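You operate a simulated robot arm through the tools that you are given. There is no shell and no other tool.

You run a simulated robot arm. Do the job below in one go: nothing can be reset, and whatever is moved stays where it is left.

TASK
Connect the earth lead first, then the grey plug lead to its clamp.
Fine: push each lead right home; the green one under the yellow knob, turned tight; the other in the clamp of its colour, lever closed, then tugged till the window turns green; leave the other plug leads alone.

It is judged by the outcome, as a careful person would: the job done as asked, and still so three seconds after it is handed in. It fails if anything else is knocked over, pushed out of place, dropped, spilled or broken.

THE ROBOT
A 6-joint arm with a four-finger gripper, fixed in place. Base frame: the origin is at the foot of the arm, x ahead of it, y to its left, z up. Readings come in m, rad, newtons and seconds.
Its first joint turns from -2.897 to 2.897 rad. Payload 3.67 kg.
Tool frame: the origin (TCP) lies between the finger pads and is the grasp point; the fingertips stand 0.028 m ahead of it; z points along the fingers, y is the line along which they close. The gripper opens to 0.112 m. The gripper's body begins 0.073 m behind the TCP.
Orientation is that of the tool frame in the base frame, as a unit quaternion [x, y, z, w]. With the fingers straight down and closing along the base's y, the tool's x points along the base's -x, its y along +y and its z along -z.

THE INTERFACE
- The arm moves only by the tool apply_moves. Its arguments are lists of equal length, an entry for each row: "linear": the shift along the tool's x, y, z in units of 20 mm (1.0 is 20 mm), a list of three; "rot": the turn, a rotation vector about the tool's x, y, z in units of 5 degrees (1.0 is 5 degrees), a list of three. In form: {"linear": [[x, y, z], ...], "rot": [[rx, ry, rz], ...]}. A call has 1 to 20 rows; each row shifts and turns the commanded pose from where the row before left it, along the tool's axes as they then stand. "grip" is the finger opening in m, from 0 to 0.112, set as the call begins (left out, the last holds). A call with a number of a shift or a turn outside -1 to 1 is refused whole. Rows are played at 5 a second. More than 0.05 m and 0.15 rad between two rows, or a gripper value outside its range, and nothing of the call is played. A pose out of reach is approached as far as the arm can. The call stops where the force on the tool passes 90 N (or 10 N more than at its start, if that is more) or the arm is blocked; 0.2 s more then pass. The fingers move at their own pace and stop on an object; they squeeze with about 42 N. The grip force told is the motor's: it shows also when the fingers shut on nothing. Time passes only in rows, and 0.2 s behind the last, so rows that do not move let the fingers close. The reply holds the time, the measured pose of the TCP, the force on the tool along the base axes, the opening and the grip force, in the units named above and with some noise, with the torque about the TCP (base axes, N m) and any sound that the robot's microphone picked up, and new pictures: "show" is both (left out), scene, wrist or none.
- Cameras (640 x 400 px; columns grow to the right, rows downward): "scene" is fixed at [0.2276, 0.653, 1.3511]; the picture's right is [-0.58, -0.82, 0.00], its down [-0.50, 0.35, -0.79] and it looks along [0.64, -0.45, -0.61] (base axes); focal length 347 px, centre (320, 200). "wrist" rides on the gripper at [0.06, -0.018, -0.104] in the tool frame; the picture's right is [0.29, 0.96, 0.00], its down [-0.80, 0.24, -0.55] and it looks along [-0.53, 0.16, 0.83] (tool axes); focal length 234 px, centre (320, 200).
- probe_pixels(camera, pixels): for up to 12 pixels [column, row] of the newest picture of that camera ("zoom" is the newest enlarged one), the place [x, y, z] in the base frame of the surface seen there, good to about 0.002 m, but the place of the scene camera against the robot may be out by one fixed shift of up to 0.012 m in any direction. No time passes.
- enlarge(camera, box): a new picture of the part [left, top, right, bottom] of that camera's present view, enlarged. No time passes.
- close_job(): hands the job in; it is judged then, once.

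Unless the task says otherwise, let go and move clear before handing in.

The tools are called after "Call:" as name(argument=value, ...) on one line, values as JSON. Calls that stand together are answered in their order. apply_moves: Moves the arm, as the interface text tells. Its arguments: {"type":"object","properties":{"linear":{"type":"array","items":{"type":"array","items":{"type":"number"}}},"rot":{"type":"array","items":{"type":"array","items":{"type":"number"}}},"grip":{"type":"number"},"show":{"type":"string","enum":["both","scene","wrist","none"]}},"required":["linear","rot"]} The other tools are called the same way: probe_pixels (camera, pixels) gives the place of the surface under pixels of a picture; enlarge (camera, box) takes an enlarged picture of a part of a camera's view; close_job () hands the job in.

At the start:

```text
clock: 0.0
tcp_pos: [0.529, 0.1129, 1.1074]
tcp_rot: [0.0, 1.0, 0.0, 0.0]
wrist_force: [0.0, -0.1, 0.7]
wrist_torque: [0.03, 0.0, 0.04]
finger_gap: 0.1121
grip_force: 0.0
```

scene: 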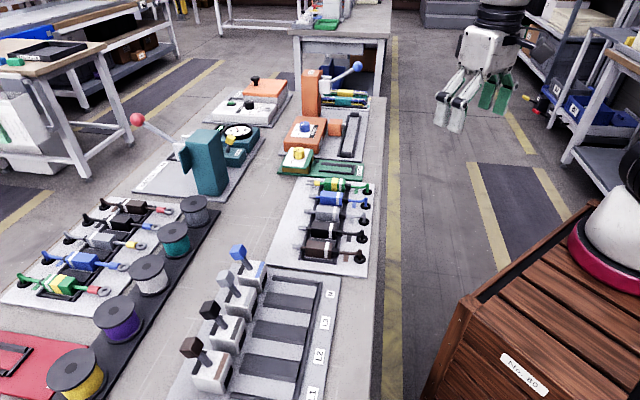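
wrist: 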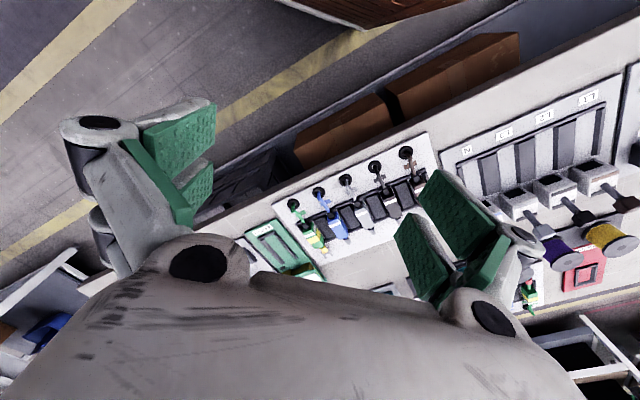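

The scene picture shows a rack of plug leads around (325,225), lever clamps at (225,320), and a green/yellow terminal near (300,160). I'll enlarge those regions before moving.

Call:
enlarge(camera="scene", box=[260, 130, 400, 280])

Call:
enlarge(camera="scene", box=[170, 230, 350, 400])

Call:
enlarge(camera="scene", box=[0, 180, 220, 400])

Call:
enlarge(camera="scene", box=[120, 50, 400, 210])

```text
2.67 times, centred on (330, 205) of scene
```

zoom: 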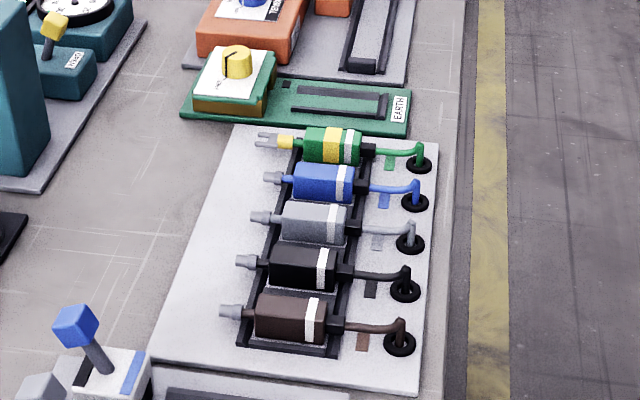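

```text
2.35 times, centred on (260, 315) of scene
```

zoom: 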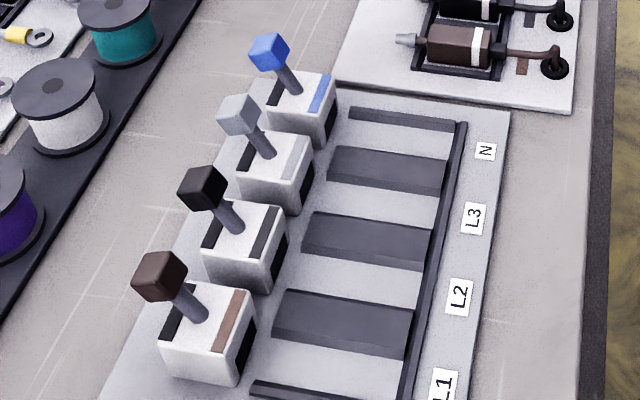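

```text
1.82 times, centred on (110, 290) of scene
```

zoom: 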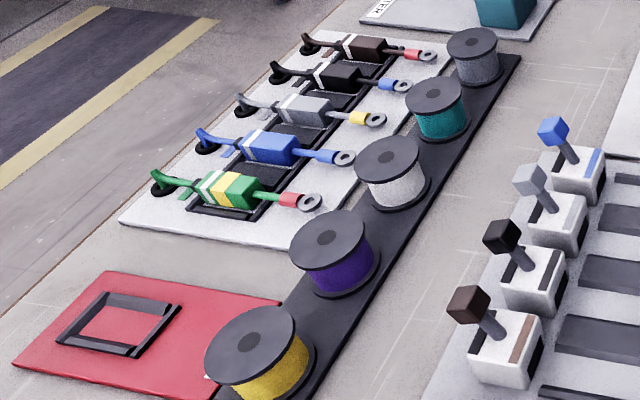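

```text
2.29 times, centred on (260, 130) of scene
```

zoom: 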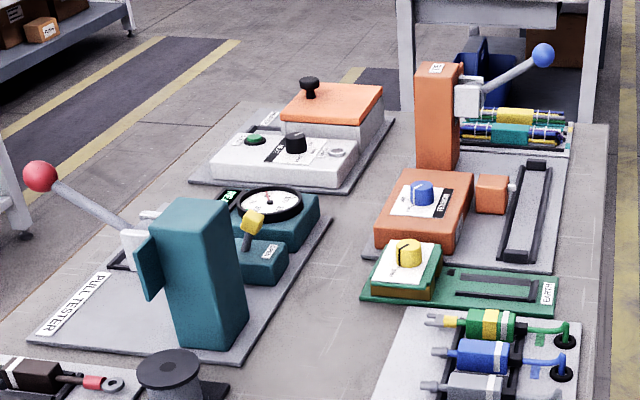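

The near board at (325,225) holds the grey plug lead (zoom ~(315,222)) and the green fork lead, and the clamps sit at (225,320) with a grey one at L3. I'll probe positions for geometry.

Call:
enlarge(camera="scene", box=[260, 140, 400, 230])

Call:
probe_pixels(camera="scene", pixels=[[335, 185], [325, 213], [367, 187], [366, 222], [297, 153], [335, 170], [300, 230], [232, 300], [238, 275], [285, 320], [345, 160], [375, 300]])

```text
4.44 times, centred on (330, 185) of scene
```

zoom: 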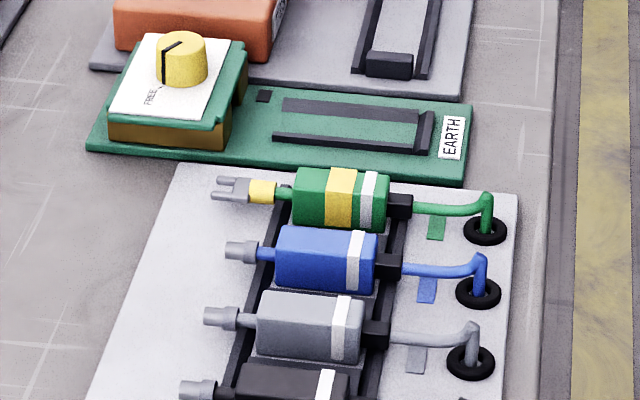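

```text
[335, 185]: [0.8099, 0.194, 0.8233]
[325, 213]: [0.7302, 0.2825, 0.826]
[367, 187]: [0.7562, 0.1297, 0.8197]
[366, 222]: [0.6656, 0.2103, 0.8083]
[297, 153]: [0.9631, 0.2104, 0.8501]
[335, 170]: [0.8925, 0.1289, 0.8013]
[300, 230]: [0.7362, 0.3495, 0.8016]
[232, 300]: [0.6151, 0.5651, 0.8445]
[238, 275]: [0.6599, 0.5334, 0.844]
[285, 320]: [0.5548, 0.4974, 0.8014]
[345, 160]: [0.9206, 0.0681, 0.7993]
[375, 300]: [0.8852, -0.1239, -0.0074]
```

The zoom shows the green lead with a fork tip at (225,190) and the yellow knob at (182,60). I'll probe fine points of both on this zoom.

Call:
probe_pixels(camera="zoom", pixels=[[230, 192], [262, 190], [341, 185], [298, 190], [385, 190], [400, 200], [183, 45], [183, 75], [130, 115], [215, 115], [228, 50], [235, 110]])

Call:
probe_pixels(camera="scene", pixels=[[362, 190], [362, 206], [308, 213], [340, 215], [290, 178], [358, 180], [283, 173], [270, 260], [365, 273], [240, 292], [260, 296], [253, 275]])

```text
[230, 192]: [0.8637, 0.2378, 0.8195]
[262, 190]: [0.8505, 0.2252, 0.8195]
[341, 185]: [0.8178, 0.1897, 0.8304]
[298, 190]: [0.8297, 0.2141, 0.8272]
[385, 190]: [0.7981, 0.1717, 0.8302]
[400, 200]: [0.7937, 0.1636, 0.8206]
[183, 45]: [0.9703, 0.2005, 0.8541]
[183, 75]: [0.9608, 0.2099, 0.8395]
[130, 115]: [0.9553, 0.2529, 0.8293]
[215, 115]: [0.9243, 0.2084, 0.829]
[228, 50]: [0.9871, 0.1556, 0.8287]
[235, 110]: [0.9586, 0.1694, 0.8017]
```

```text
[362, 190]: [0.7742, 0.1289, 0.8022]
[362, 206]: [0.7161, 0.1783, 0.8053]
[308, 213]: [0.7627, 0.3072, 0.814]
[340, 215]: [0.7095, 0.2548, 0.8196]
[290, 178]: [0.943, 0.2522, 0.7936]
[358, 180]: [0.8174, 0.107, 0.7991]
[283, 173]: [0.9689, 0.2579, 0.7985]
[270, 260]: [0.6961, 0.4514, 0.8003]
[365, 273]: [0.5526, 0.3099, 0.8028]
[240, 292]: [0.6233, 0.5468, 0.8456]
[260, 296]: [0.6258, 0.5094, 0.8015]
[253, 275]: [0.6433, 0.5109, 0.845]
```

The leads lie along roughly (0.7,0.7) in the base frame, with the green body near (0.812,0.187,0.83) and the knob near (0.965,0.205). I'll move above the lead board to look with the wrist camera.

Call:
apply_moves(linear=[[-0.97, 0.24, 0.36], [-0.97, 0.24, 0.36], [-0.97, 0.24, 0.36], [-0.97, 0.24, 0.36], [-0.97, 0.24, 0.36], [-0.97, 0.24, 0.36], [-0.97, 0.24, 0.36], [-0.97, 0.24, 0.36], [-0.97, 0.24, 0.36], [-0.97, 0.24, 0.36], [-0.97, 0.24, 0.36], [-0.97, 0.24, 0.36]], rot=[[0, 0, 0], [0, 0, 0], [0, 0, 0], [0, 0, 0], [0, 0, 0], [0, 0, 0], [0, 0, 0], [0, 0, 0], [0, 0, 0], [0, 0, 0], [0, 0, 0], [0, 0, 0]], show="none")

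Call:
apply_moves(linear=[[0, 0, 0], [0, 0, 0], [0, 0, 0], [0, 0, 0], [0, 0, 0], [0, 0, 0], [0, 0, 0], [0, 0, 0], [0, 0, 0], [0, 0, 0]], rot=[[0, 0, -1], [0, 0, -1], [0, 0, -1], [0, 0, -1], [0, 0, -1], [0, 0, -1], [0, 0, -1], [0, 0, -1], [0, 0, -1], [0, 0, 0]], show="both")

```text
clock: 2.6
tcp_pos: [0.7611, 0.1731, 1.0184]
tcp_rot: [0.0, 1.0, 0.001, 0.0]
wrist_force: [-1.0, -1.1, 0.7]
wrist_torque: [0.0, -0.06, -0.02]
finger_gap: 0.1122
grip_force: 0.1
```

```text
clock: 4.8
tcp_pos: [0.7627, 0.1714, 1.0225]
tcp_rot: [-0.384, 0.923, 0.0, 0.0]
wrist_force: [0.3, -0.7, -0.7]
wrist_torque: [0.01, -0.02, 0.01]
finger_gap: 0.1122
grip_force: 0.1
```

scene: 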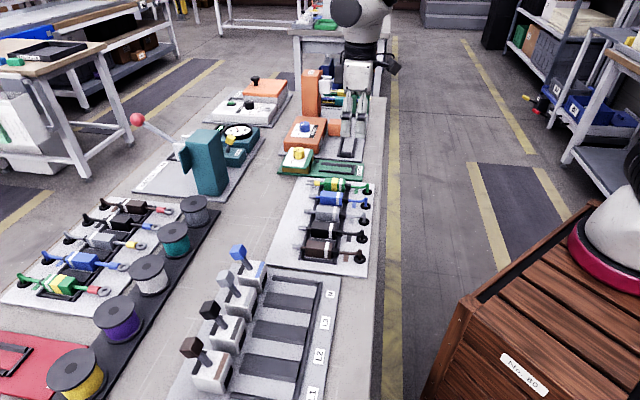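
wrist: 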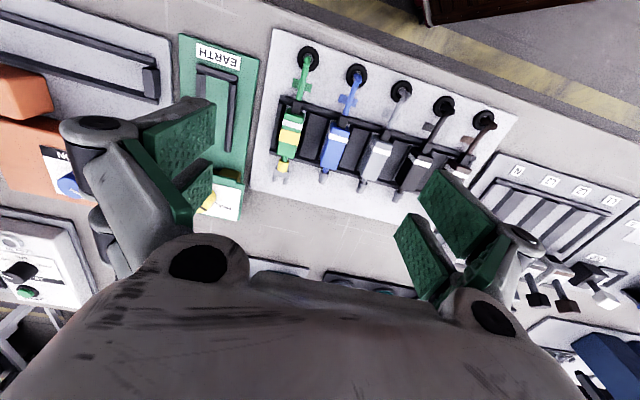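

The wrist picture shows the lead board clearly, with the green body at (290,130) and the earth terminal partly hidden at (215,190). I'll probe it with the wrist camera, which has no shift.

Call:
enlarge(camera="wrist", box=[240, 20, 480, 200])

Call:
probe_pixels(camera="wrist", pixels=[[290, 134], [282, 165], [296, 110], [337, 150], [376, 157], [369, 180], [380, 142], [304, 66], [275, 30], [516, 117], [251, 188], [400, 91]])

```text
2.22 times, centred on (360, 110) of wrist
```

zoom: 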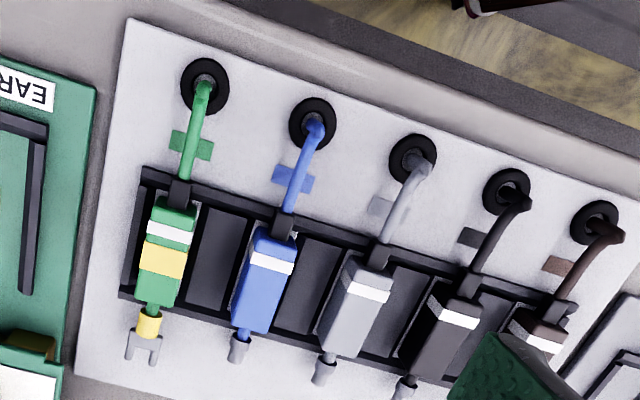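

```text
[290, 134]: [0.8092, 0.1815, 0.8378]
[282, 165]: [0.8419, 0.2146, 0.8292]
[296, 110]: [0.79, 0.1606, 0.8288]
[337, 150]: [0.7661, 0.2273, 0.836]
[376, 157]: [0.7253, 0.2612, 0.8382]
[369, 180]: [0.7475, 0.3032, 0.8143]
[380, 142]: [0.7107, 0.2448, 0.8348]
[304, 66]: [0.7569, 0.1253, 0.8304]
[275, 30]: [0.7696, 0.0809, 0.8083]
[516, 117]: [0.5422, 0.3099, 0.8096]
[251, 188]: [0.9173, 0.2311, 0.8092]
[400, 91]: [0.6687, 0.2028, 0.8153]
```

The board edges give the lead direction as 45° (n-axis values: green −0.444, grey about −0.318). Next I'll shift sideways to see the earth terminal between the fingers.

Call:
apply_moves(linear=[[0.3, -0.95, 0.3], [0.3, -0.95, 0.3], [0.3, -0.95, 0.3], [0.3, -0.95, 0.3], [0.3, -0.95, 0.3], [0.3, -0.95, 0.3]], rot=[[0, 0, 0], [0, 0, 0], [0, 0, 0], [0, 0, 0], [0, 0, 0], [0, 0, 0]], show="wrist")

```text
clock: 6.2
tcp_pos: [0.8173, 0.0644, 0.9865]
tcp_rot: [-0.383, 0.924, 0.001, 0.001]
wrist_force: [-0.5, 0.0, 0.4]
wrist_torque: [-0.02, 0.0, 0.0]
finger_gap: 0.112
grip_force: 0.1
```

wrist: 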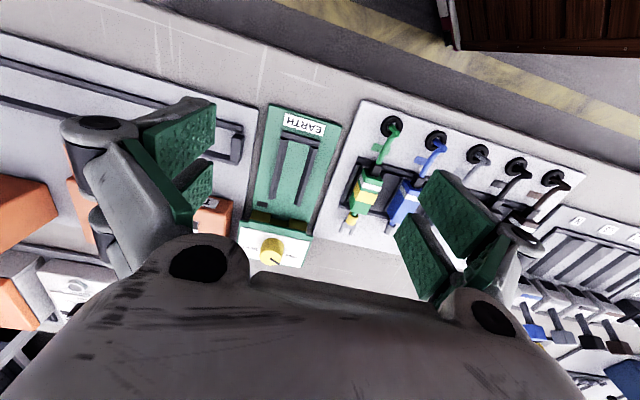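

Call:
enlarge(camera="wrist", box=[210, 90, 370, 280])

Call:
enlarge(camera="wrist", box=[225, 190, 325, 275])

Call:
probe_pixels(camera="wrist", pixels=[[272, 248], [285, 246], [253, 245], [302, 253], [262, 217], [278, 220], [293, 223], [282, 180], [303, 180], [266, 180], [290, 150], [305, 230]])

```text
2.11 times, centred on (290, 185) of wrist
```

zoom: 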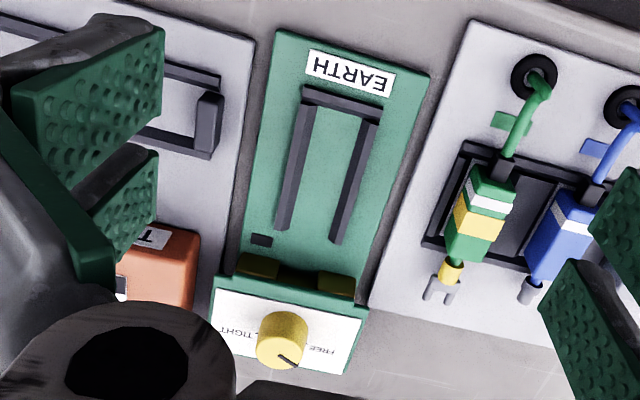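

```text
4.71 times, centred on (275, 232) of wrist
```

zoom: 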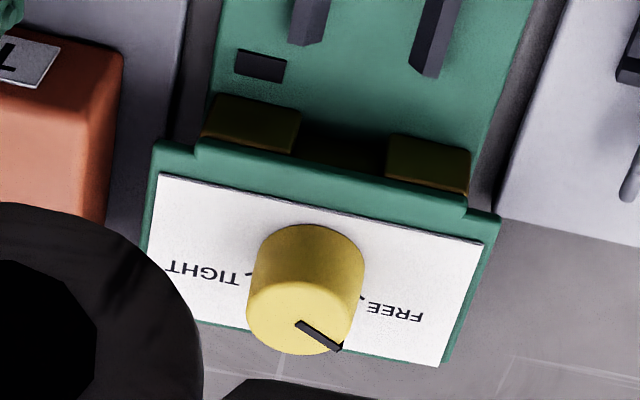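

```text
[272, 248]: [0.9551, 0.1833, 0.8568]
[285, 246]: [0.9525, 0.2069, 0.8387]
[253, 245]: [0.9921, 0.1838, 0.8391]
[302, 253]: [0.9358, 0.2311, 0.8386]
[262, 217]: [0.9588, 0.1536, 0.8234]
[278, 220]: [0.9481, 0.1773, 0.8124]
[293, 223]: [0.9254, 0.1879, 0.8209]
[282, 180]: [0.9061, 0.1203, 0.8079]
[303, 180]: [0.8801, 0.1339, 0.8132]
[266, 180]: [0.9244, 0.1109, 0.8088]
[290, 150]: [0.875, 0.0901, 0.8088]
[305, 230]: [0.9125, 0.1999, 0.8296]
```

The earth terminal shows a slot between two brass blocks at zoom (345,155), and a knob whose pointer faces away with FREE and TIGHT marks. I'll go closer for exact geometry.

Call:
apply_moves(linear=[[-0.94, -0.16, 0.7], [-0.94, -0.16, 0.7], [-0.94, -0.16, 0.7], [-0.94, -0.16, 0.7], [0, 0, 0]], rot=[[0, 0, 0], [0, 0, 0], [0, 0, 0], [0, 0, 0], [0, 0, 0]], show="wrist")

Call:
enlarge(camera="wrist", box=[200, 60, 400, 240])

```text
clock: 7.4
tcp_pos: [0.8785, 0.1096, 0.9272]
tcp_rot: [-0.382, 0.924, 0.0, -0.001]
wrist_force: [0.1, 0.4, 0.4]
wrist_torque: [0.02, 0.06, -0.01]
finger_gap: 0.1122
grip_force: 0.0
```

wrist: 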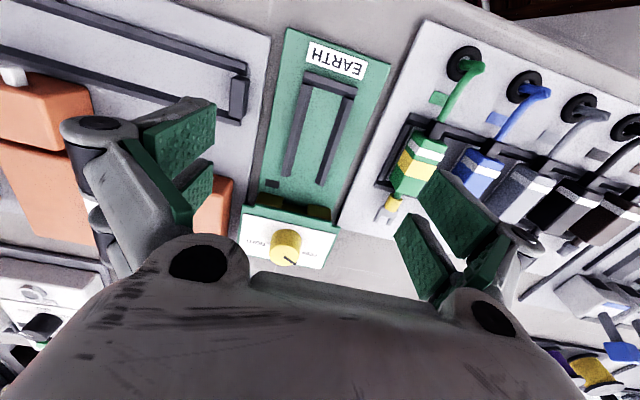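

```text
2.22 times, centred on (300, 150) of wrist
```

zoom: 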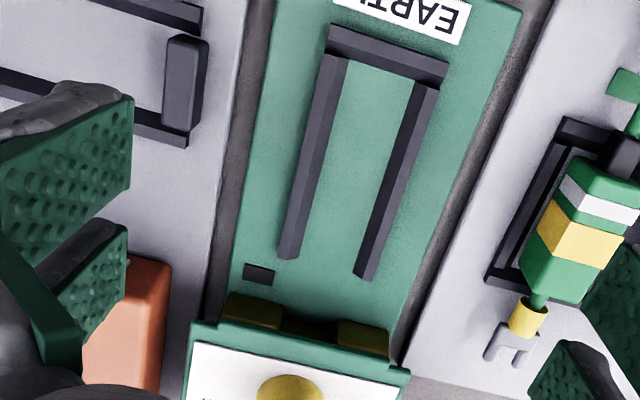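

The close-up shows the channel walls at zoom (310,150) and (395,180), the slot between brass blocks at (300,320), and a small dark window at (258,274). I'll probe these and the green lead.

Call:
probe_pixels(camera="zoom", pixels=[[297, 245], [363, 262], [340, 60], [425, 85], [390, 50], [383, 68], [350, 170], [255, 312], [362, 335], [305, 330], [310, 300], [258, 274]])

Call:
probe_pixels(camera="zoom", pixels=[[600, 172], [560, 280], [522, 255], [640, 240], [527, 317], [510, 345], [538, 310], [519, 362], [495, 350], [555, 160], [490, 280], [580, 290]])

```text
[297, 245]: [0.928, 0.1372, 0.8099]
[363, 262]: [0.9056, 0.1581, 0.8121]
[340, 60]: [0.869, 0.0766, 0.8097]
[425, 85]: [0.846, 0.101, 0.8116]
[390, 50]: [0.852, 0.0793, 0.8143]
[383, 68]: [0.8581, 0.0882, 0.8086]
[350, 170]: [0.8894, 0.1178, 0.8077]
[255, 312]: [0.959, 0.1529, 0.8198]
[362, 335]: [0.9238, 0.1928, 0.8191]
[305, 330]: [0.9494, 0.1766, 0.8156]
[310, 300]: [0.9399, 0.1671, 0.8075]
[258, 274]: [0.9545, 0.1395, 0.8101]
```

```text
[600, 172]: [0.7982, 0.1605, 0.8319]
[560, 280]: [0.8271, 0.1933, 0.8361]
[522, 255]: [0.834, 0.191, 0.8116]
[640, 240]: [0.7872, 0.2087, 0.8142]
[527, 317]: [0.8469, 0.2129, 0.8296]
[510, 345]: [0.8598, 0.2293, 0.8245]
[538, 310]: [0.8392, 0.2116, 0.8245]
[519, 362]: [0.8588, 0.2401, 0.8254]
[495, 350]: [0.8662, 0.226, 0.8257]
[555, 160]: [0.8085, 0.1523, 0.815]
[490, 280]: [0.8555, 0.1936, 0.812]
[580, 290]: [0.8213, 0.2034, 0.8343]
```

The terminal axis is at n≈−0.545 and the green lead at n≈−0.445 with the fork at z≈0.825. I'll zoom in on the green lead to measure the body's edges.

Call:
enlarge(camera="wrist", box=[370, 110, 460, 230])

Call:
enlarge(camera="scene", box=[300, 165, 380, 215])

```text
3.33 times, centred on (415, 170) of wrist
```

zoom: 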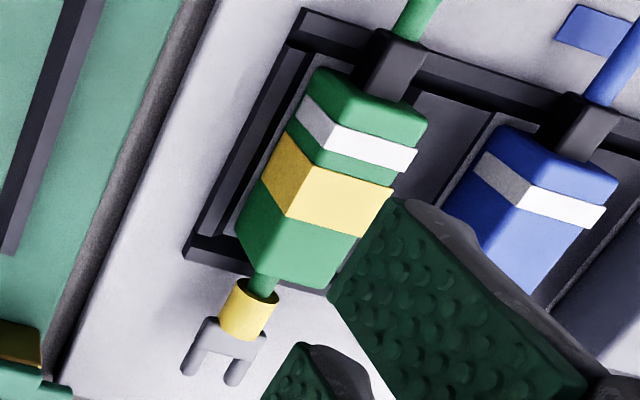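

```text
8.00 times, centred on (340, 190) of scene
```

zoom: 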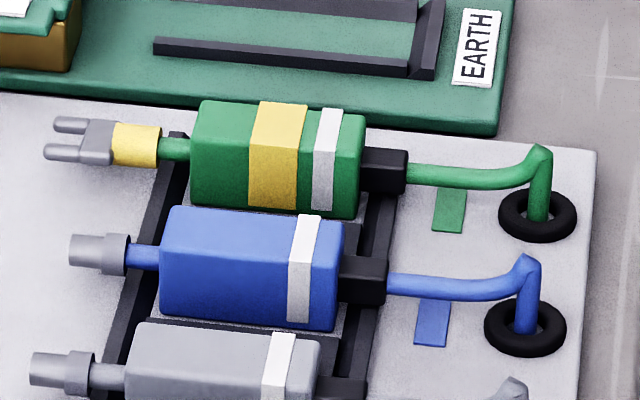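

Call:
probe_pixels(camera="zoom", pixels=[[225, 108], [225, 125], [225, 140], [225, 155], [225, 170], [225, 185], [225, 203], [197, 150], [358, 165], [385, 160], [50, 152], [60, 125]])

Call:
probe_pixels(camera="zoom", pixels=[[595, 155], [497, 130], [430, 40], [390, 65], [160, 47], [350, 115], [240, 215], [240, 235], [240, 260], [240, 290], [240, 318], [400, 185]])

```text
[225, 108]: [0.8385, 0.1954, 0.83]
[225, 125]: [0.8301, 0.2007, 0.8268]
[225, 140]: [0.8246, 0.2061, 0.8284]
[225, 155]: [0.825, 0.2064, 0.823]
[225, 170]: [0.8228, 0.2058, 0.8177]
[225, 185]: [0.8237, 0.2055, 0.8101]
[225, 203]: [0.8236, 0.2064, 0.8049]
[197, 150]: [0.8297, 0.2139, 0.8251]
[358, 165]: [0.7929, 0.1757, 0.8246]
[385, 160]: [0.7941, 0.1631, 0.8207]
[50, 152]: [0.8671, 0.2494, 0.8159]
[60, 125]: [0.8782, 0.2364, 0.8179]
```

```text
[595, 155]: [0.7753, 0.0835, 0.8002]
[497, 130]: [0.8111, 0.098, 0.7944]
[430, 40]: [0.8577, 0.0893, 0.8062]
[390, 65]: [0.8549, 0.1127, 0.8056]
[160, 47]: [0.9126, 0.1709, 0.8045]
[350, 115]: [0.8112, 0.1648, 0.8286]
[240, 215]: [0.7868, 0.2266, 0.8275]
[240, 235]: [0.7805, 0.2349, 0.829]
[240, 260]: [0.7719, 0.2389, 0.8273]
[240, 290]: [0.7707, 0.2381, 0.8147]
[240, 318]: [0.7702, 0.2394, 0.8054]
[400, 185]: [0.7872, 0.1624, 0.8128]
```

The green body is about 20 mm wide and 54 mm long, centred near s=0.702, n=−0.446, with its top at z≈0.837. I'll move over it with the gripper partly open and check alignment.

Call:
apply_moves(linear=[[-0.036, 0.984, 0], [-0.036, 0.984, 0], [-0.036, 0.984, 0], [-0.036, 0.984, 0], [-0.036, 0.984, 0], [0, 0, 0]], rot=[[0, 0, 0], [0, 0, 0], [0, 0, 0], [0, 0, 0], [0, 0, 0], [0, 0, 0]], grip=0.05, show="wrist")

```text
clock: 8.8
tcp_pos: [0.8116, 0.1828, 0.9307]
tcp_rot: [-0.383, 0.924, 0.0, 0.0]
wrist_force: [0.5, 0.0, 0.3]
wrist_torque: [0.02, -0.01, -0.01]
finger_gap: 0.05
grip_force: 0.0
```

wrist: 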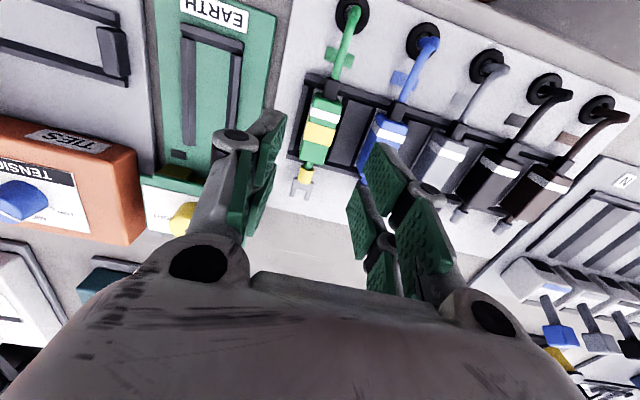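

Call:
enlarge(camera="wrist", box=[260, 60, 400, 210])

Call:
probe_pixels(camera="wrist", pixels=[[320, 135], [309, 135], [332, 137], [316, 158], [325, 105], [305, 176], [303, 188], [350, 140], [294, 190], [309, 193], [325, 88], [304, 120]])

```text
2.67 times, centred on (330, 135) of wrist
```

zoom: 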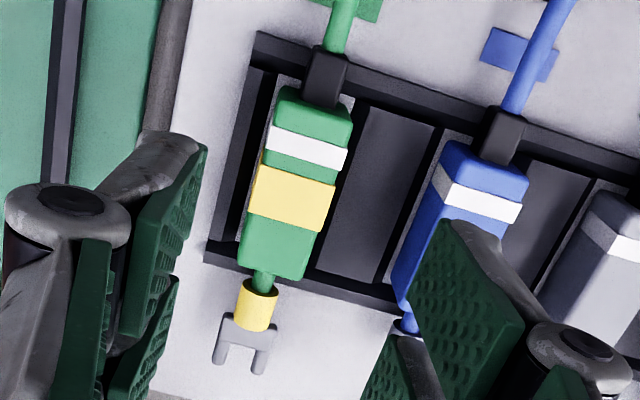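

```text
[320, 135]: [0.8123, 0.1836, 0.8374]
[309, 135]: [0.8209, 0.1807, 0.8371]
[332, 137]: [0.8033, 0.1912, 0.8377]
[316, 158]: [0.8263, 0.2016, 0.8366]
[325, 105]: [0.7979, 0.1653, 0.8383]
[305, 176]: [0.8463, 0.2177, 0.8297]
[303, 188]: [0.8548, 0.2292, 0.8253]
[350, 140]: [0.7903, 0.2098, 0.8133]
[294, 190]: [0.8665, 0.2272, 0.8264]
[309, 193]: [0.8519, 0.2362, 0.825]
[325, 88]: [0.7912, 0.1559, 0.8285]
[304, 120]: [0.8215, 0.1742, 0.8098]
```

The body's axis reads n≈−0.444 and the top z≈0.837, with the TCP almost centred over it. I'll descend to TCP z≈0.849 and close on it.

Call:
apply_moves(linear=[[0, 0.06, 0.8], [0, 0, 0.8], [0, 0, 0.8], [0, 0, 0.8], [0, 0, 0.85], [0, 0, 0]], rot=[[0, 0, 0], [0, 0, 0], [0, 0, 0], [0, 0, 0], [0, 0, 0], [0, 0, 0]], show="both")

```text
clock: 10.2
tcp_pos: [0.8112, 0.1821, 0.8501]
tcp_rot: [-0.383, 0.924, 0.0, 0.0]
wrist_force: [-0.1, 0.0, -0.4]
wrist_torque: [0.01, -0.05, 0.0]
finger_gap: 0.0498
grip_force: 0.1
```

scene: 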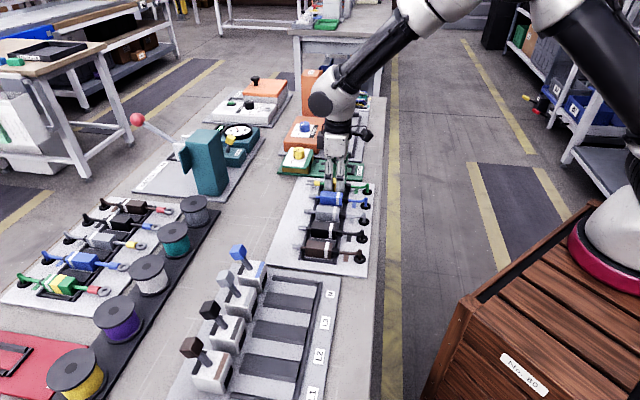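
wrist: 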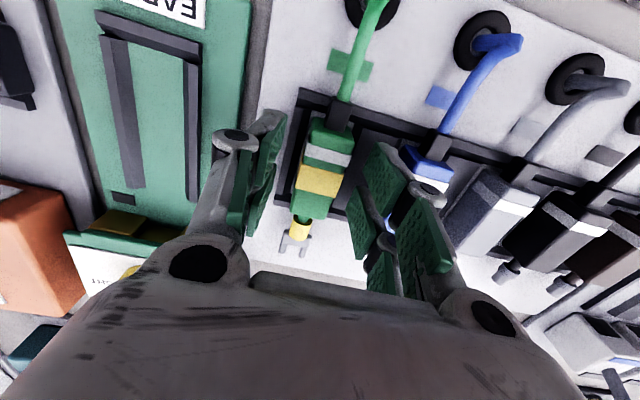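

The fingers straddle the green body (290–345 px) at TCP z 0.850 with no contact force. I'll close the grip now.

Call:
apply_moves(linear=[[0, 0, 0], [0, 0, 0], [0, 0, 0]], rot=[[0, 0, 0], [0, 0, 0], [0, 0, 0]], grip=0.01, show="wrist")

```text
clock: 11.0
tcp_pos: [0.8109, 0.1814, 0.8488]
tcp_rot: [-0.382, 0.924, 0.001, 0.0]
wrist_force: [0.2, 0.1, 1.0]
wrist_torque: [0.02, 0.0, 0.01]
finger_gap: 0.0234
grip_force: 42.2
```

wrist: 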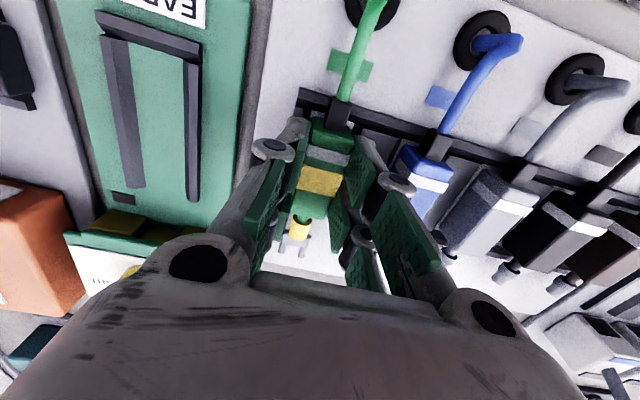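

The grip holds the green body at a 23.4 mm gap with 42 N. Before lifting, I'll use this close view to measure the channel and slot at the left of the wrist picture.

Call:
enlarge(camera="wrist", box=[60, 0, 260, 130])

Call:
enlarge(camera="wrist", box=[50, 120, 250, 300])

Call:
probe_pixels(camera="wrist", pixels=[[116, 100], [120, 100], [124, 100], [128, 100], [133, 100], [140, 100], [180, 120], [186, 120], [189, 120], [193, 120], [197, 120], [203, 120]])

```text
3.08 times, centred on (160, 65) of wrist
```

zoom: 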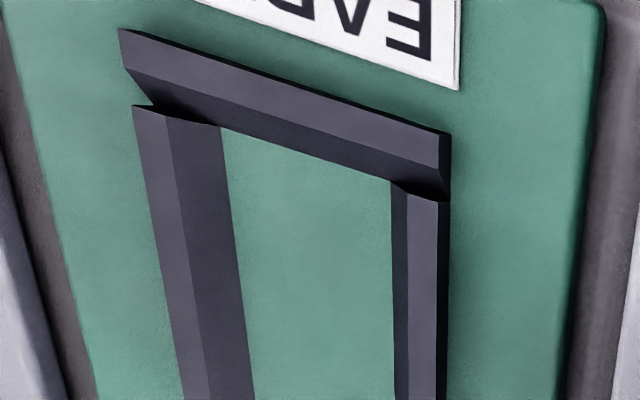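

```text
2.22 times, centred on (150, 210) of wrist
```

zoom: 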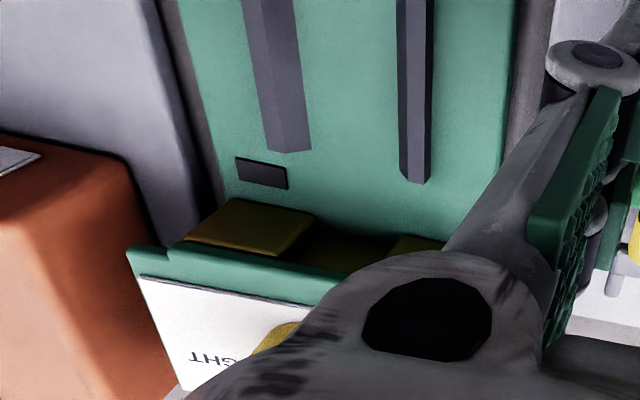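

```text
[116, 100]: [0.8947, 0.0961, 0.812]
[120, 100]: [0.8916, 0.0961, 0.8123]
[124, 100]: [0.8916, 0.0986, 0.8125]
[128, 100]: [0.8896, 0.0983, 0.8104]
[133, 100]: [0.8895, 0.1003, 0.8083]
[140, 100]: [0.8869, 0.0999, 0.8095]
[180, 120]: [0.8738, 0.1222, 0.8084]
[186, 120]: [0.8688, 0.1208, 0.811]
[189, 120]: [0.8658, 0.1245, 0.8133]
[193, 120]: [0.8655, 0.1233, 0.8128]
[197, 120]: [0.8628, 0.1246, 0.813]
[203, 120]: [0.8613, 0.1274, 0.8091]
```

Call:
probe_pixels(camera="zoom", pixels=[[308, 222], [280, 252], [395, 240], [410, 240], [340, 252], [320, 245], [370, 258], [345, 225], [230, 215], [260, 174], [250, 262], [340, 290]])

```text
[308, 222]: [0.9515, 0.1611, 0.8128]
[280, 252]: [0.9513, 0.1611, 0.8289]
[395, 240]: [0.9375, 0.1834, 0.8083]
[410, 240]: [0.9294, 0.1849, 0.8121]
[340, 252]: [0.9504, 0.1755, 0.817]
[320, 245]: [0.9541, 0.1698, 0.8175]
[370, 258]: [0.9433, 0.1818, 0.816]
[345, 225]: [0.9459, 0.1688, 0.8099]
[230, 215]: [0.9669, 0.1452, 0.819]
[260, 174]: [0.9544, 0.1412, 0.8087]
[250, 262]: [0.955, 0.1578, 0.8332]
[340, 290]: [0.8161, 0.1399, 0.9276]
```

The channel is about 30 mm wide, centred at n≈−0.544, and the slot between the brass blocks is centred at about −0.5445, so the 23.4 mm body will fit. I'll lift the green lead 40 mm.

Call:
apply_moves(linear=[[0, 0, -0.5], [0, 0, -0.5], [0, 0, -0.5], [0, 0, -0.5], [0, 0, -0.5], [0, 0, 0]], rot=[[0, 0, 0], [0, 0, 0], [0, 0, 0], [0, 0, 0], [0, 0, 0], [0, 0, 0]], show="both")

```text
clock: 12.4
tcp_pos: [0.8123, 0.184, 0.8988]
tcp_rot: [-0.383, 0.924, 0.001, 0.001]
wrist_force: [-1.0, -0.6, -0.5]
wrist_torque: [-0.01, 0.02, 0.0]
finger_gap: 0.0236
grip_force: 41.9
```

scene: 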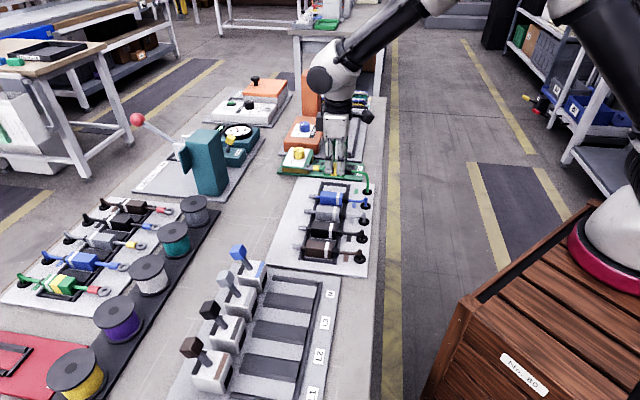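
wrist: 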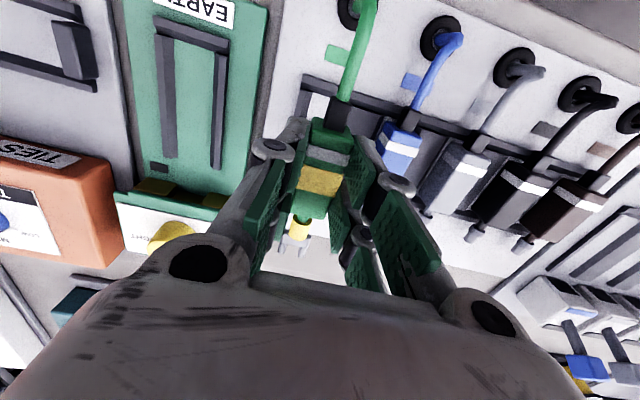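

The green lead is lifted cleanly with negligible force. I'll carry it sideways by 99 mm to line up with the earth channel, staying at height.

Call:
apply_moves(linear=[[0, -0.825, 0], [0, -0.825, 0], [0, -0.825, 0], [0, -0.825, 0], [0, -0.825, 0], [0, -0.825, 0], [0, 0, 0]], rot=[[0, 0, 0], [0, 0, 0], [0, 0, 0], [0, 0, 0], [0, 0, 0], [0, 0, 0], [0, 0, 0]], show="both")

```text
clock: 14.0
tcp_pos: [0.8825, 0.109, 0.8994]
tcp_rot: [-0.382, 0.924, 0.0, 0.001]
wrist_force: [0.5, 0.0, -1.0]
wrist_torque: [0.01, 0.01, -0.02]
finger_gap: 0.0234
grip_force: 42.0
```

scene: 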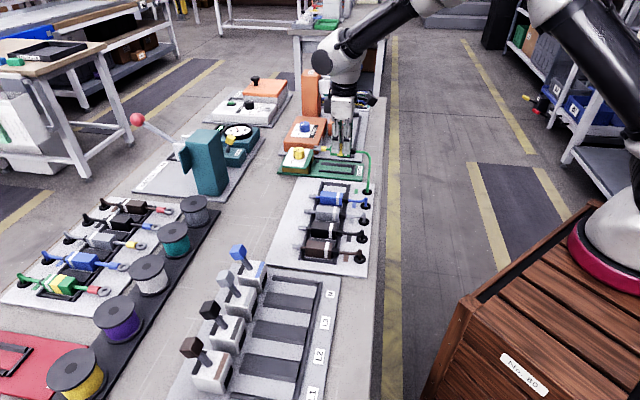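
wrist: 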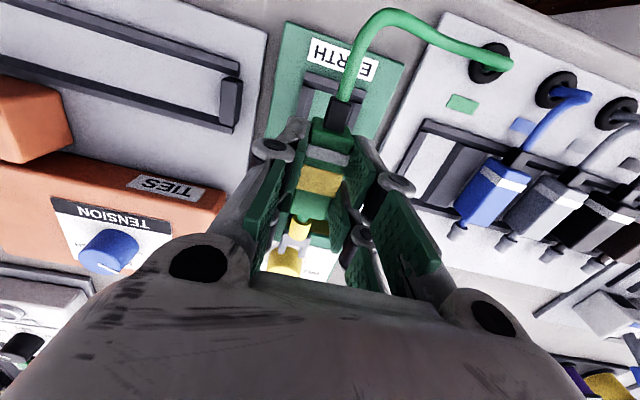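

The cable follows freely and force is small. I'll zoom and probe the held lead against the channel for alignment.

Call:
enlarge(camera="wrist", box=[250, 40, 400, 160])

Call:
enlarge(camera="wrist", box=[250, 150, 370, 290])

Call:
probe_pixels(camera="wrist", pixels=[[320, 182], [300, 182], [338, 188], [301, 228], [293, 240], [287, 247], [306, 250], [314, 210], [342, 100], [335, 120], [310, 90], [300, 225]])

```text
3.33 times, centred on (325, 100) of wrist
```

zoom: 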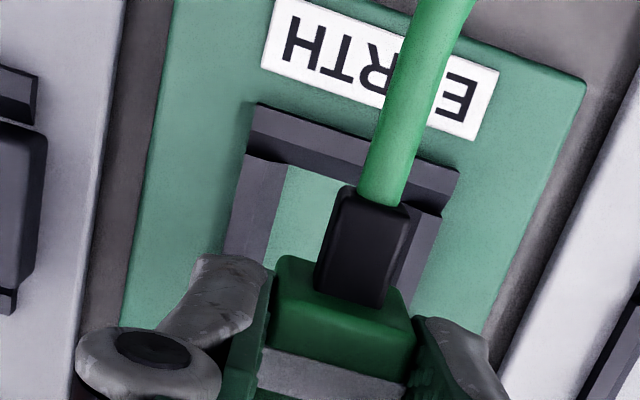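

```text
2.86 times, centred on (310, 220) of wrist
```

zoom: 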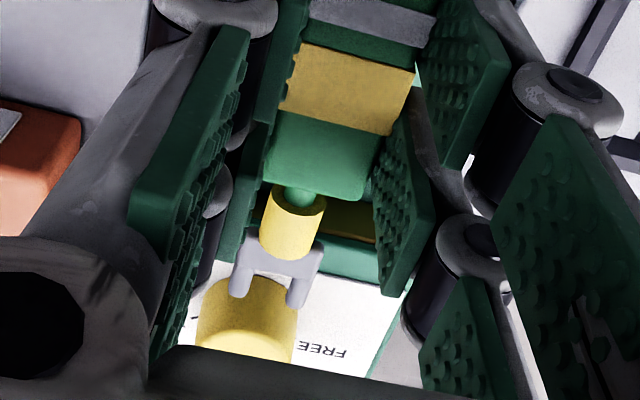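

```text
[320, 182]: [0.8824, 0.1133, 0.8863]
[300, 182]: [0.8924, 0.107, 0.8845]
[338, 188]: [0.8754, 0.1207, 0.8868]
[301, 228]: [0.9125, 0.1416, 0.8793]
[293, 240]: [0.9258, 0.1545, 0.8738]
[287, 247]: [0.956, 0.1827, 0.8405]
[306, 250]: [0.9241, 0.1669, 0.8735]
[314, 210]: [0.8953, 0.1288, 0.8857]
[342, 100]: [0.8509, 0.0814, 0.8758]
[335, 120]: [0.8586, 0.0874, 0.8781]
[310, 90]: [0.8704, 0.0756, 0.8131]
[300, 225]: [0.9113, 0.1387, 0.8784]
```

The held lead's axis reads n≈−0.5445, matching the channel centre. I'll descend 48 mm toward the channel.

Call:
apply_moves(linear=[[0, 0, 0.6], [0, 0, 0.6], [0, 0, 0.6], [0, 0, 0.6], [0, 0, 0], [0, 0, 0]], rot=[[0, 0, 0], [0, 0, 0], [0, 0, 0], [0, 0, 0], [0, 0, 0], [0, 0, 0]], show="both")

Call:
enlarge(camera="wrist", box=[240, 60, 400, 290])

Call:
enlarge(camera="scene", box=[270, 120, 390, 200])

```text
clock: 15.4
tcp_pos: [0.8814, 0.1123, 0.8506]
tcp_rot: [-0.382, 0.924, 0.0, 0.0]
wrist_force: [-0.4, -0.3, 0.3]
wrist_torque: [0.04, -0.01, 0.0]
finger_gap: 0.0237
grip_force: 42.0
```

scene: 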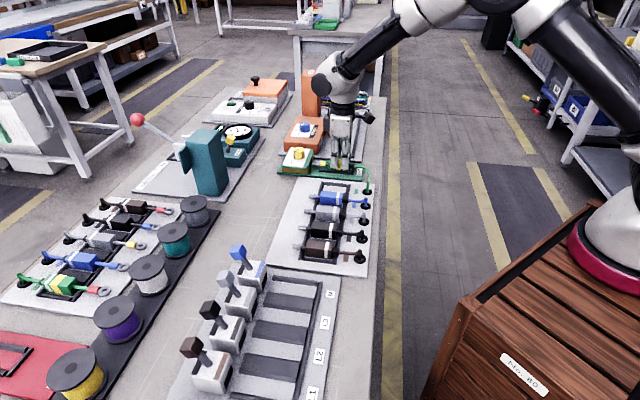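
wrist: 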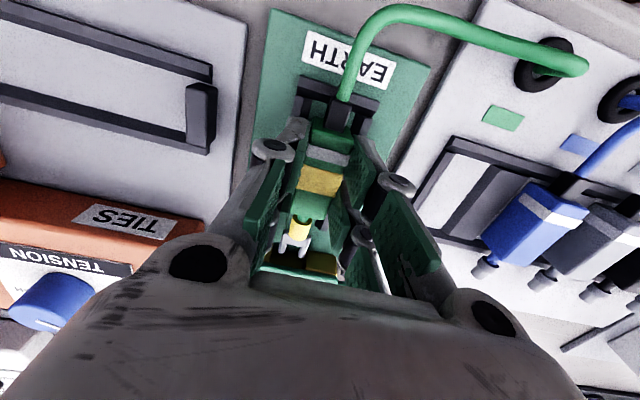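

```text
1.74 times, centred on (320, 175) of wrist
```

zoom: 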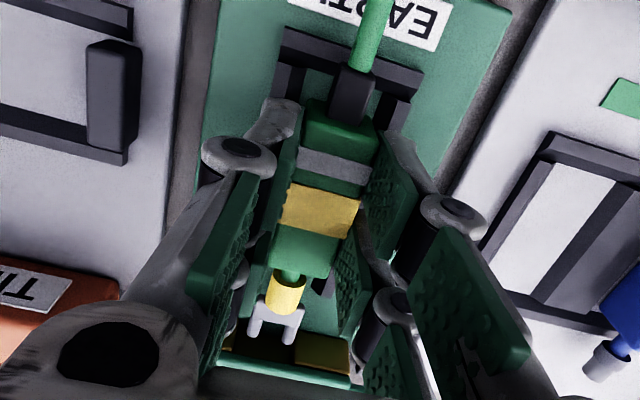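

```text
5.00 times, centred on (330, 160) of scene
```

zoom: 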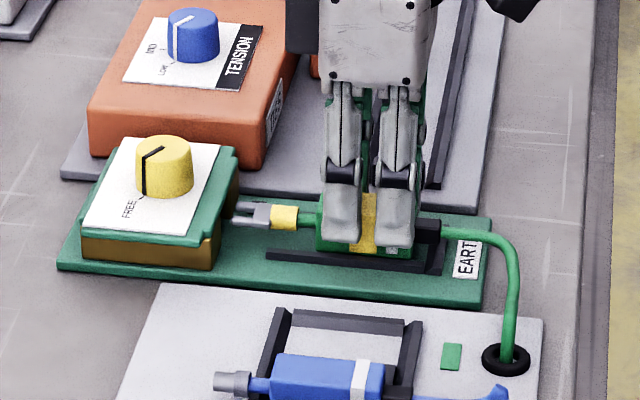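

The lead sits above the channel with the fork facing the slot between the brass blocks. I'll lower 6 mm in small steps, watching the force.

Call:
apply_moves(linear=[[0, 0, 0.1], [0, 0, 0.1], [0, 0, 0.08], [0, 0, 0]], rot=[[0, 0, 0], [0, 0, 0], [0, 0, 0], [0, 0, 0]], show="wrist")

Call:
enlarge(camera="wrist", box=[240, 180, 380, 300])

Call:
enlarge(camera="scene", box=[280, 140, 380, 200])

```text
clock: 16.4
tcp_pos: [0.8819, 0.1117, 0.8501]
tcp_rot: [-0.382, 0.924, 0.0, 0.003]
wrist_force: [4.4, -0.1, 40.6]
wrist_torque: [-0.07, -0.07, 0.03]
finger_gap: 0.0236
grip_force: 42.0
```

wrist: 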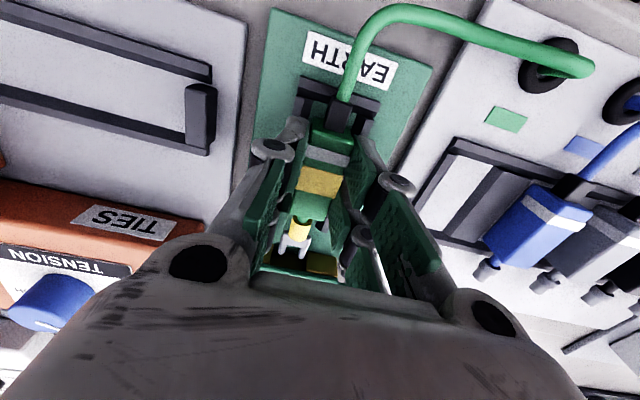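

```text
3.33 times, centred on (310, 240) of wrist
```

zoom: 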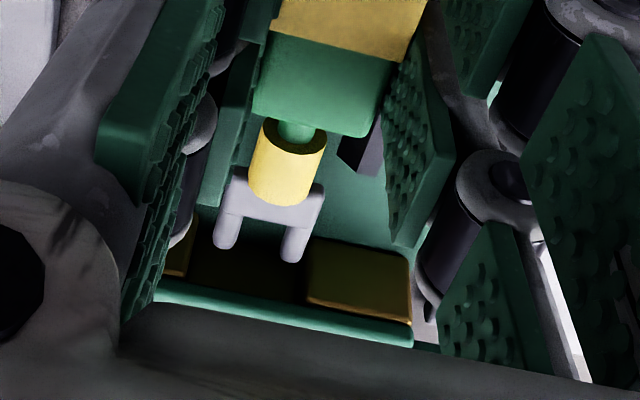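

```text
6.40 times, centred on (330, 170) of scene
```

zoom: 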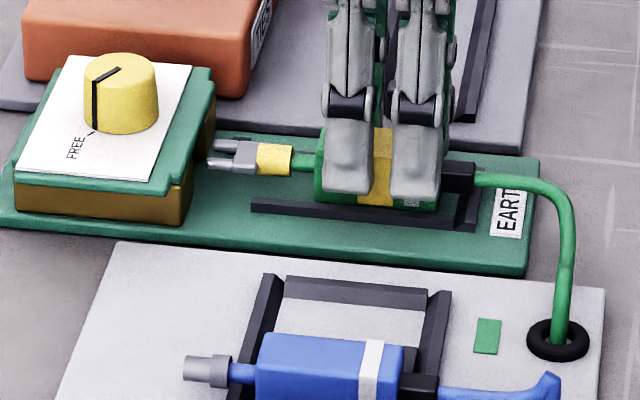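

Contact came at TCP z≈0.850 with 40 N up, a bit earlier than I expected. I'll probe to see what is touching before pushing.

Call:
probe_pixels(camera="zoom", pixels=[[330, 207], [400, 218], [300, 208], [260, 207], [345, 190], [420, 205], [330, 195], [460, 190], [458, 170], [465, 215], [480, 180], [225, 165]])

Call:
enlarge(camera="scene", box=[310, 145, 370, 185])

Call:
enlarge(camera="wrist", box=[260, 60, 400, 180])

```text
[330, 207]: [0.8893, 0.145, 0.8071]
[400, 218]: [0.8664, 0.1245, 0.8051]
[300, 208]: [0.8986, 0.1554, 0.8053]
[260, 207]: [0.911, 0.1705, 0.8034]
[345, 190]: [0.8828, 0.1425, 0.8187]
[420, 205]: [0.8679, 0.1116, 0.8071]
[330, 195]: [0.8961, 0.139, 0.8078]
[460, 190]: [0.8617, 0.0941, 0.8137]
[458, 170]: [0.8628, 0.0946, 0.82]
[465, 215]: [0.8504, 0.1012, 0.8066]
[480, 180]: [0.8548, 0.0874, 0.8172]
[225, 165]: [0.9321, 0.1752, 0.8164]
```

```text
10.00 times, centred on (340, 165) of scene
```

zoom: 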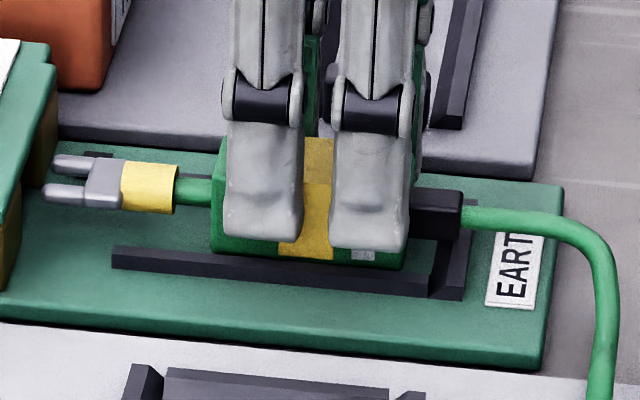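

```text
3.33 times, centred on (330, 120) of wrist
```

zoom: 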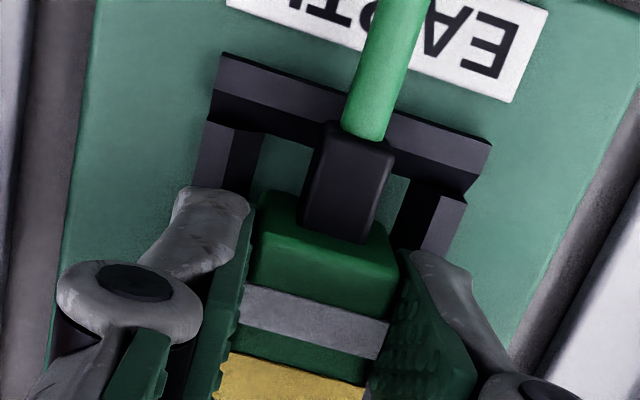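

From the side-face gradient, the body's bottom sits right on the plate, so this is floor contact inside the channel. I'll check the fork's lateral position against the slot before easing the pressure.

Call:
enlarge(camera="wrist", box=[250, 200, 350, 290])

Call:
probe_pixels(camera="zoom", pixels=[[212, 180], [302, 205], [255, 150], [150, 215], [310, 230], [330, 235], [175, 215], [270, 240], [215, 235], [270, 110], [290, 265], [240, 225]])

```text
4.44 times, centred on (300, 245) of wrist
```

zoom: 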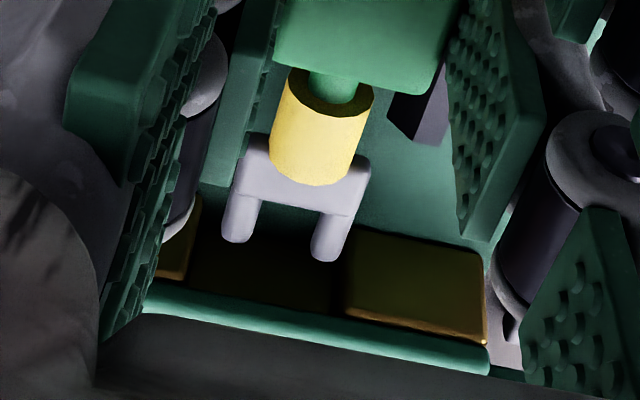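

```text
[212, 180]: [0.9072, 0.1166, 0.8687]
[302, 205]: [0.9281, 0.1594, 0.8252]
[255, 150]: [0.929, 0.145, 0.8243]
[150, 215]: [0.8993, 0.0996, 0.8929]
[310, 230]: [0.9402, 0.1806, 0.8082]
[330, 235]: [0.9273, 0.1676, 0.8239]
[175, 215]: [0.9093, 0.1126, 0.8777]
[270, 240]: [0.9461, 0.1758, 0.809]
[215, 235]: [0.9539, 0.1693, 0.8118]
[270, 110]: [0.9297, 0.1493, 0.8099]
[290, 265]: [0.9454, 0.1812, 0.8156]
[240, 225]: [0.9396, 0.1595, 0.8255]
```

The tines sit at n=−0.5372 and −0.5516, centred on the slot at −0.5445. I'll relieve the downward pressure by 3 mm and begin pushing forward 20 mm.

Call:
apply_moves(linear=[[0, 0, -0.15], [0, 0, 0], [-0.25, 0, 0], [-0.25, 0, 0], [-0.25, 0, 0], [-0.25, 0, 0], [0, 0, 0]], rot=[[0, 0, 0], [0, 0, 0], [0, 0, 0], [0, 0, 0], [0, 0, 0], [0, 0, 0], [0, 0, 0]], show="both")

Call:
enlarge(camera="wrist", box=[250, 180, 370, 290])

Call:
enlarge(camera="scene", box=[270, 140, 370, 200])

```text
clock: 18.0
tcp_pos: [0.8953, 0.1257, 0.8479]
tcp_rot: [-0.382, 0.924, -0.001, 0.0]
wrist_force: [-0.5, -3.8, 6.0]
wrist_torque: [-0.01, -0.12, -0.05]
finger_gap: 0.0232
grip_force: 42.1
```

scene: 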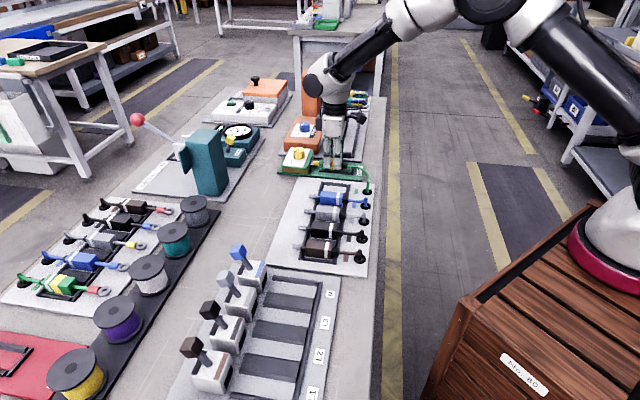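
wrist: 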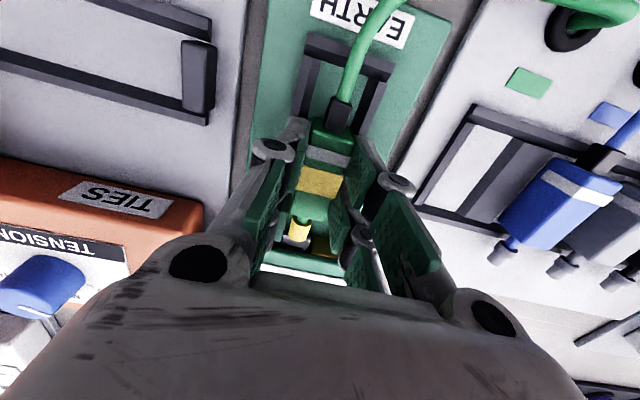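

```text
3.64 times, centred on (310, 235) of wrist
```

zoom: 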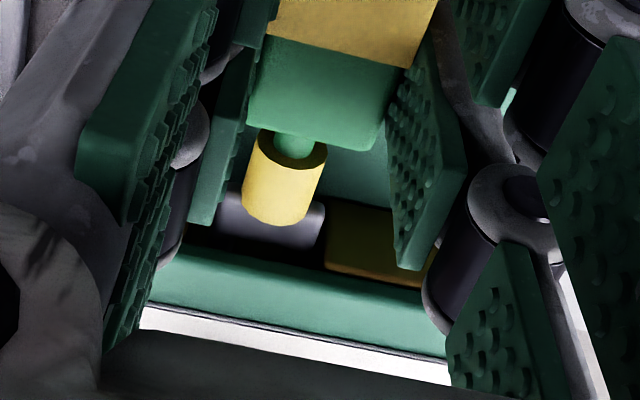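

```text
6.40 times, centred on (320, 170) of scene
```

zoom: 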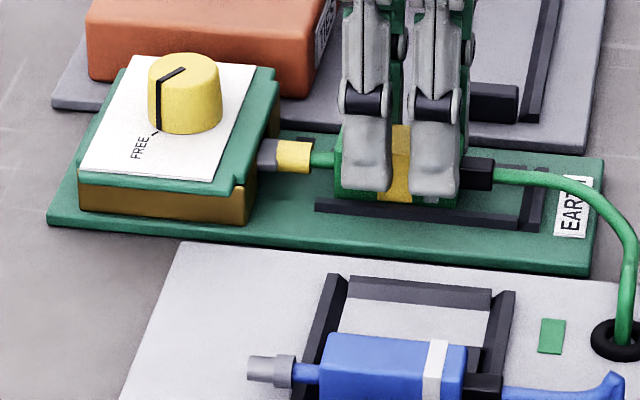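

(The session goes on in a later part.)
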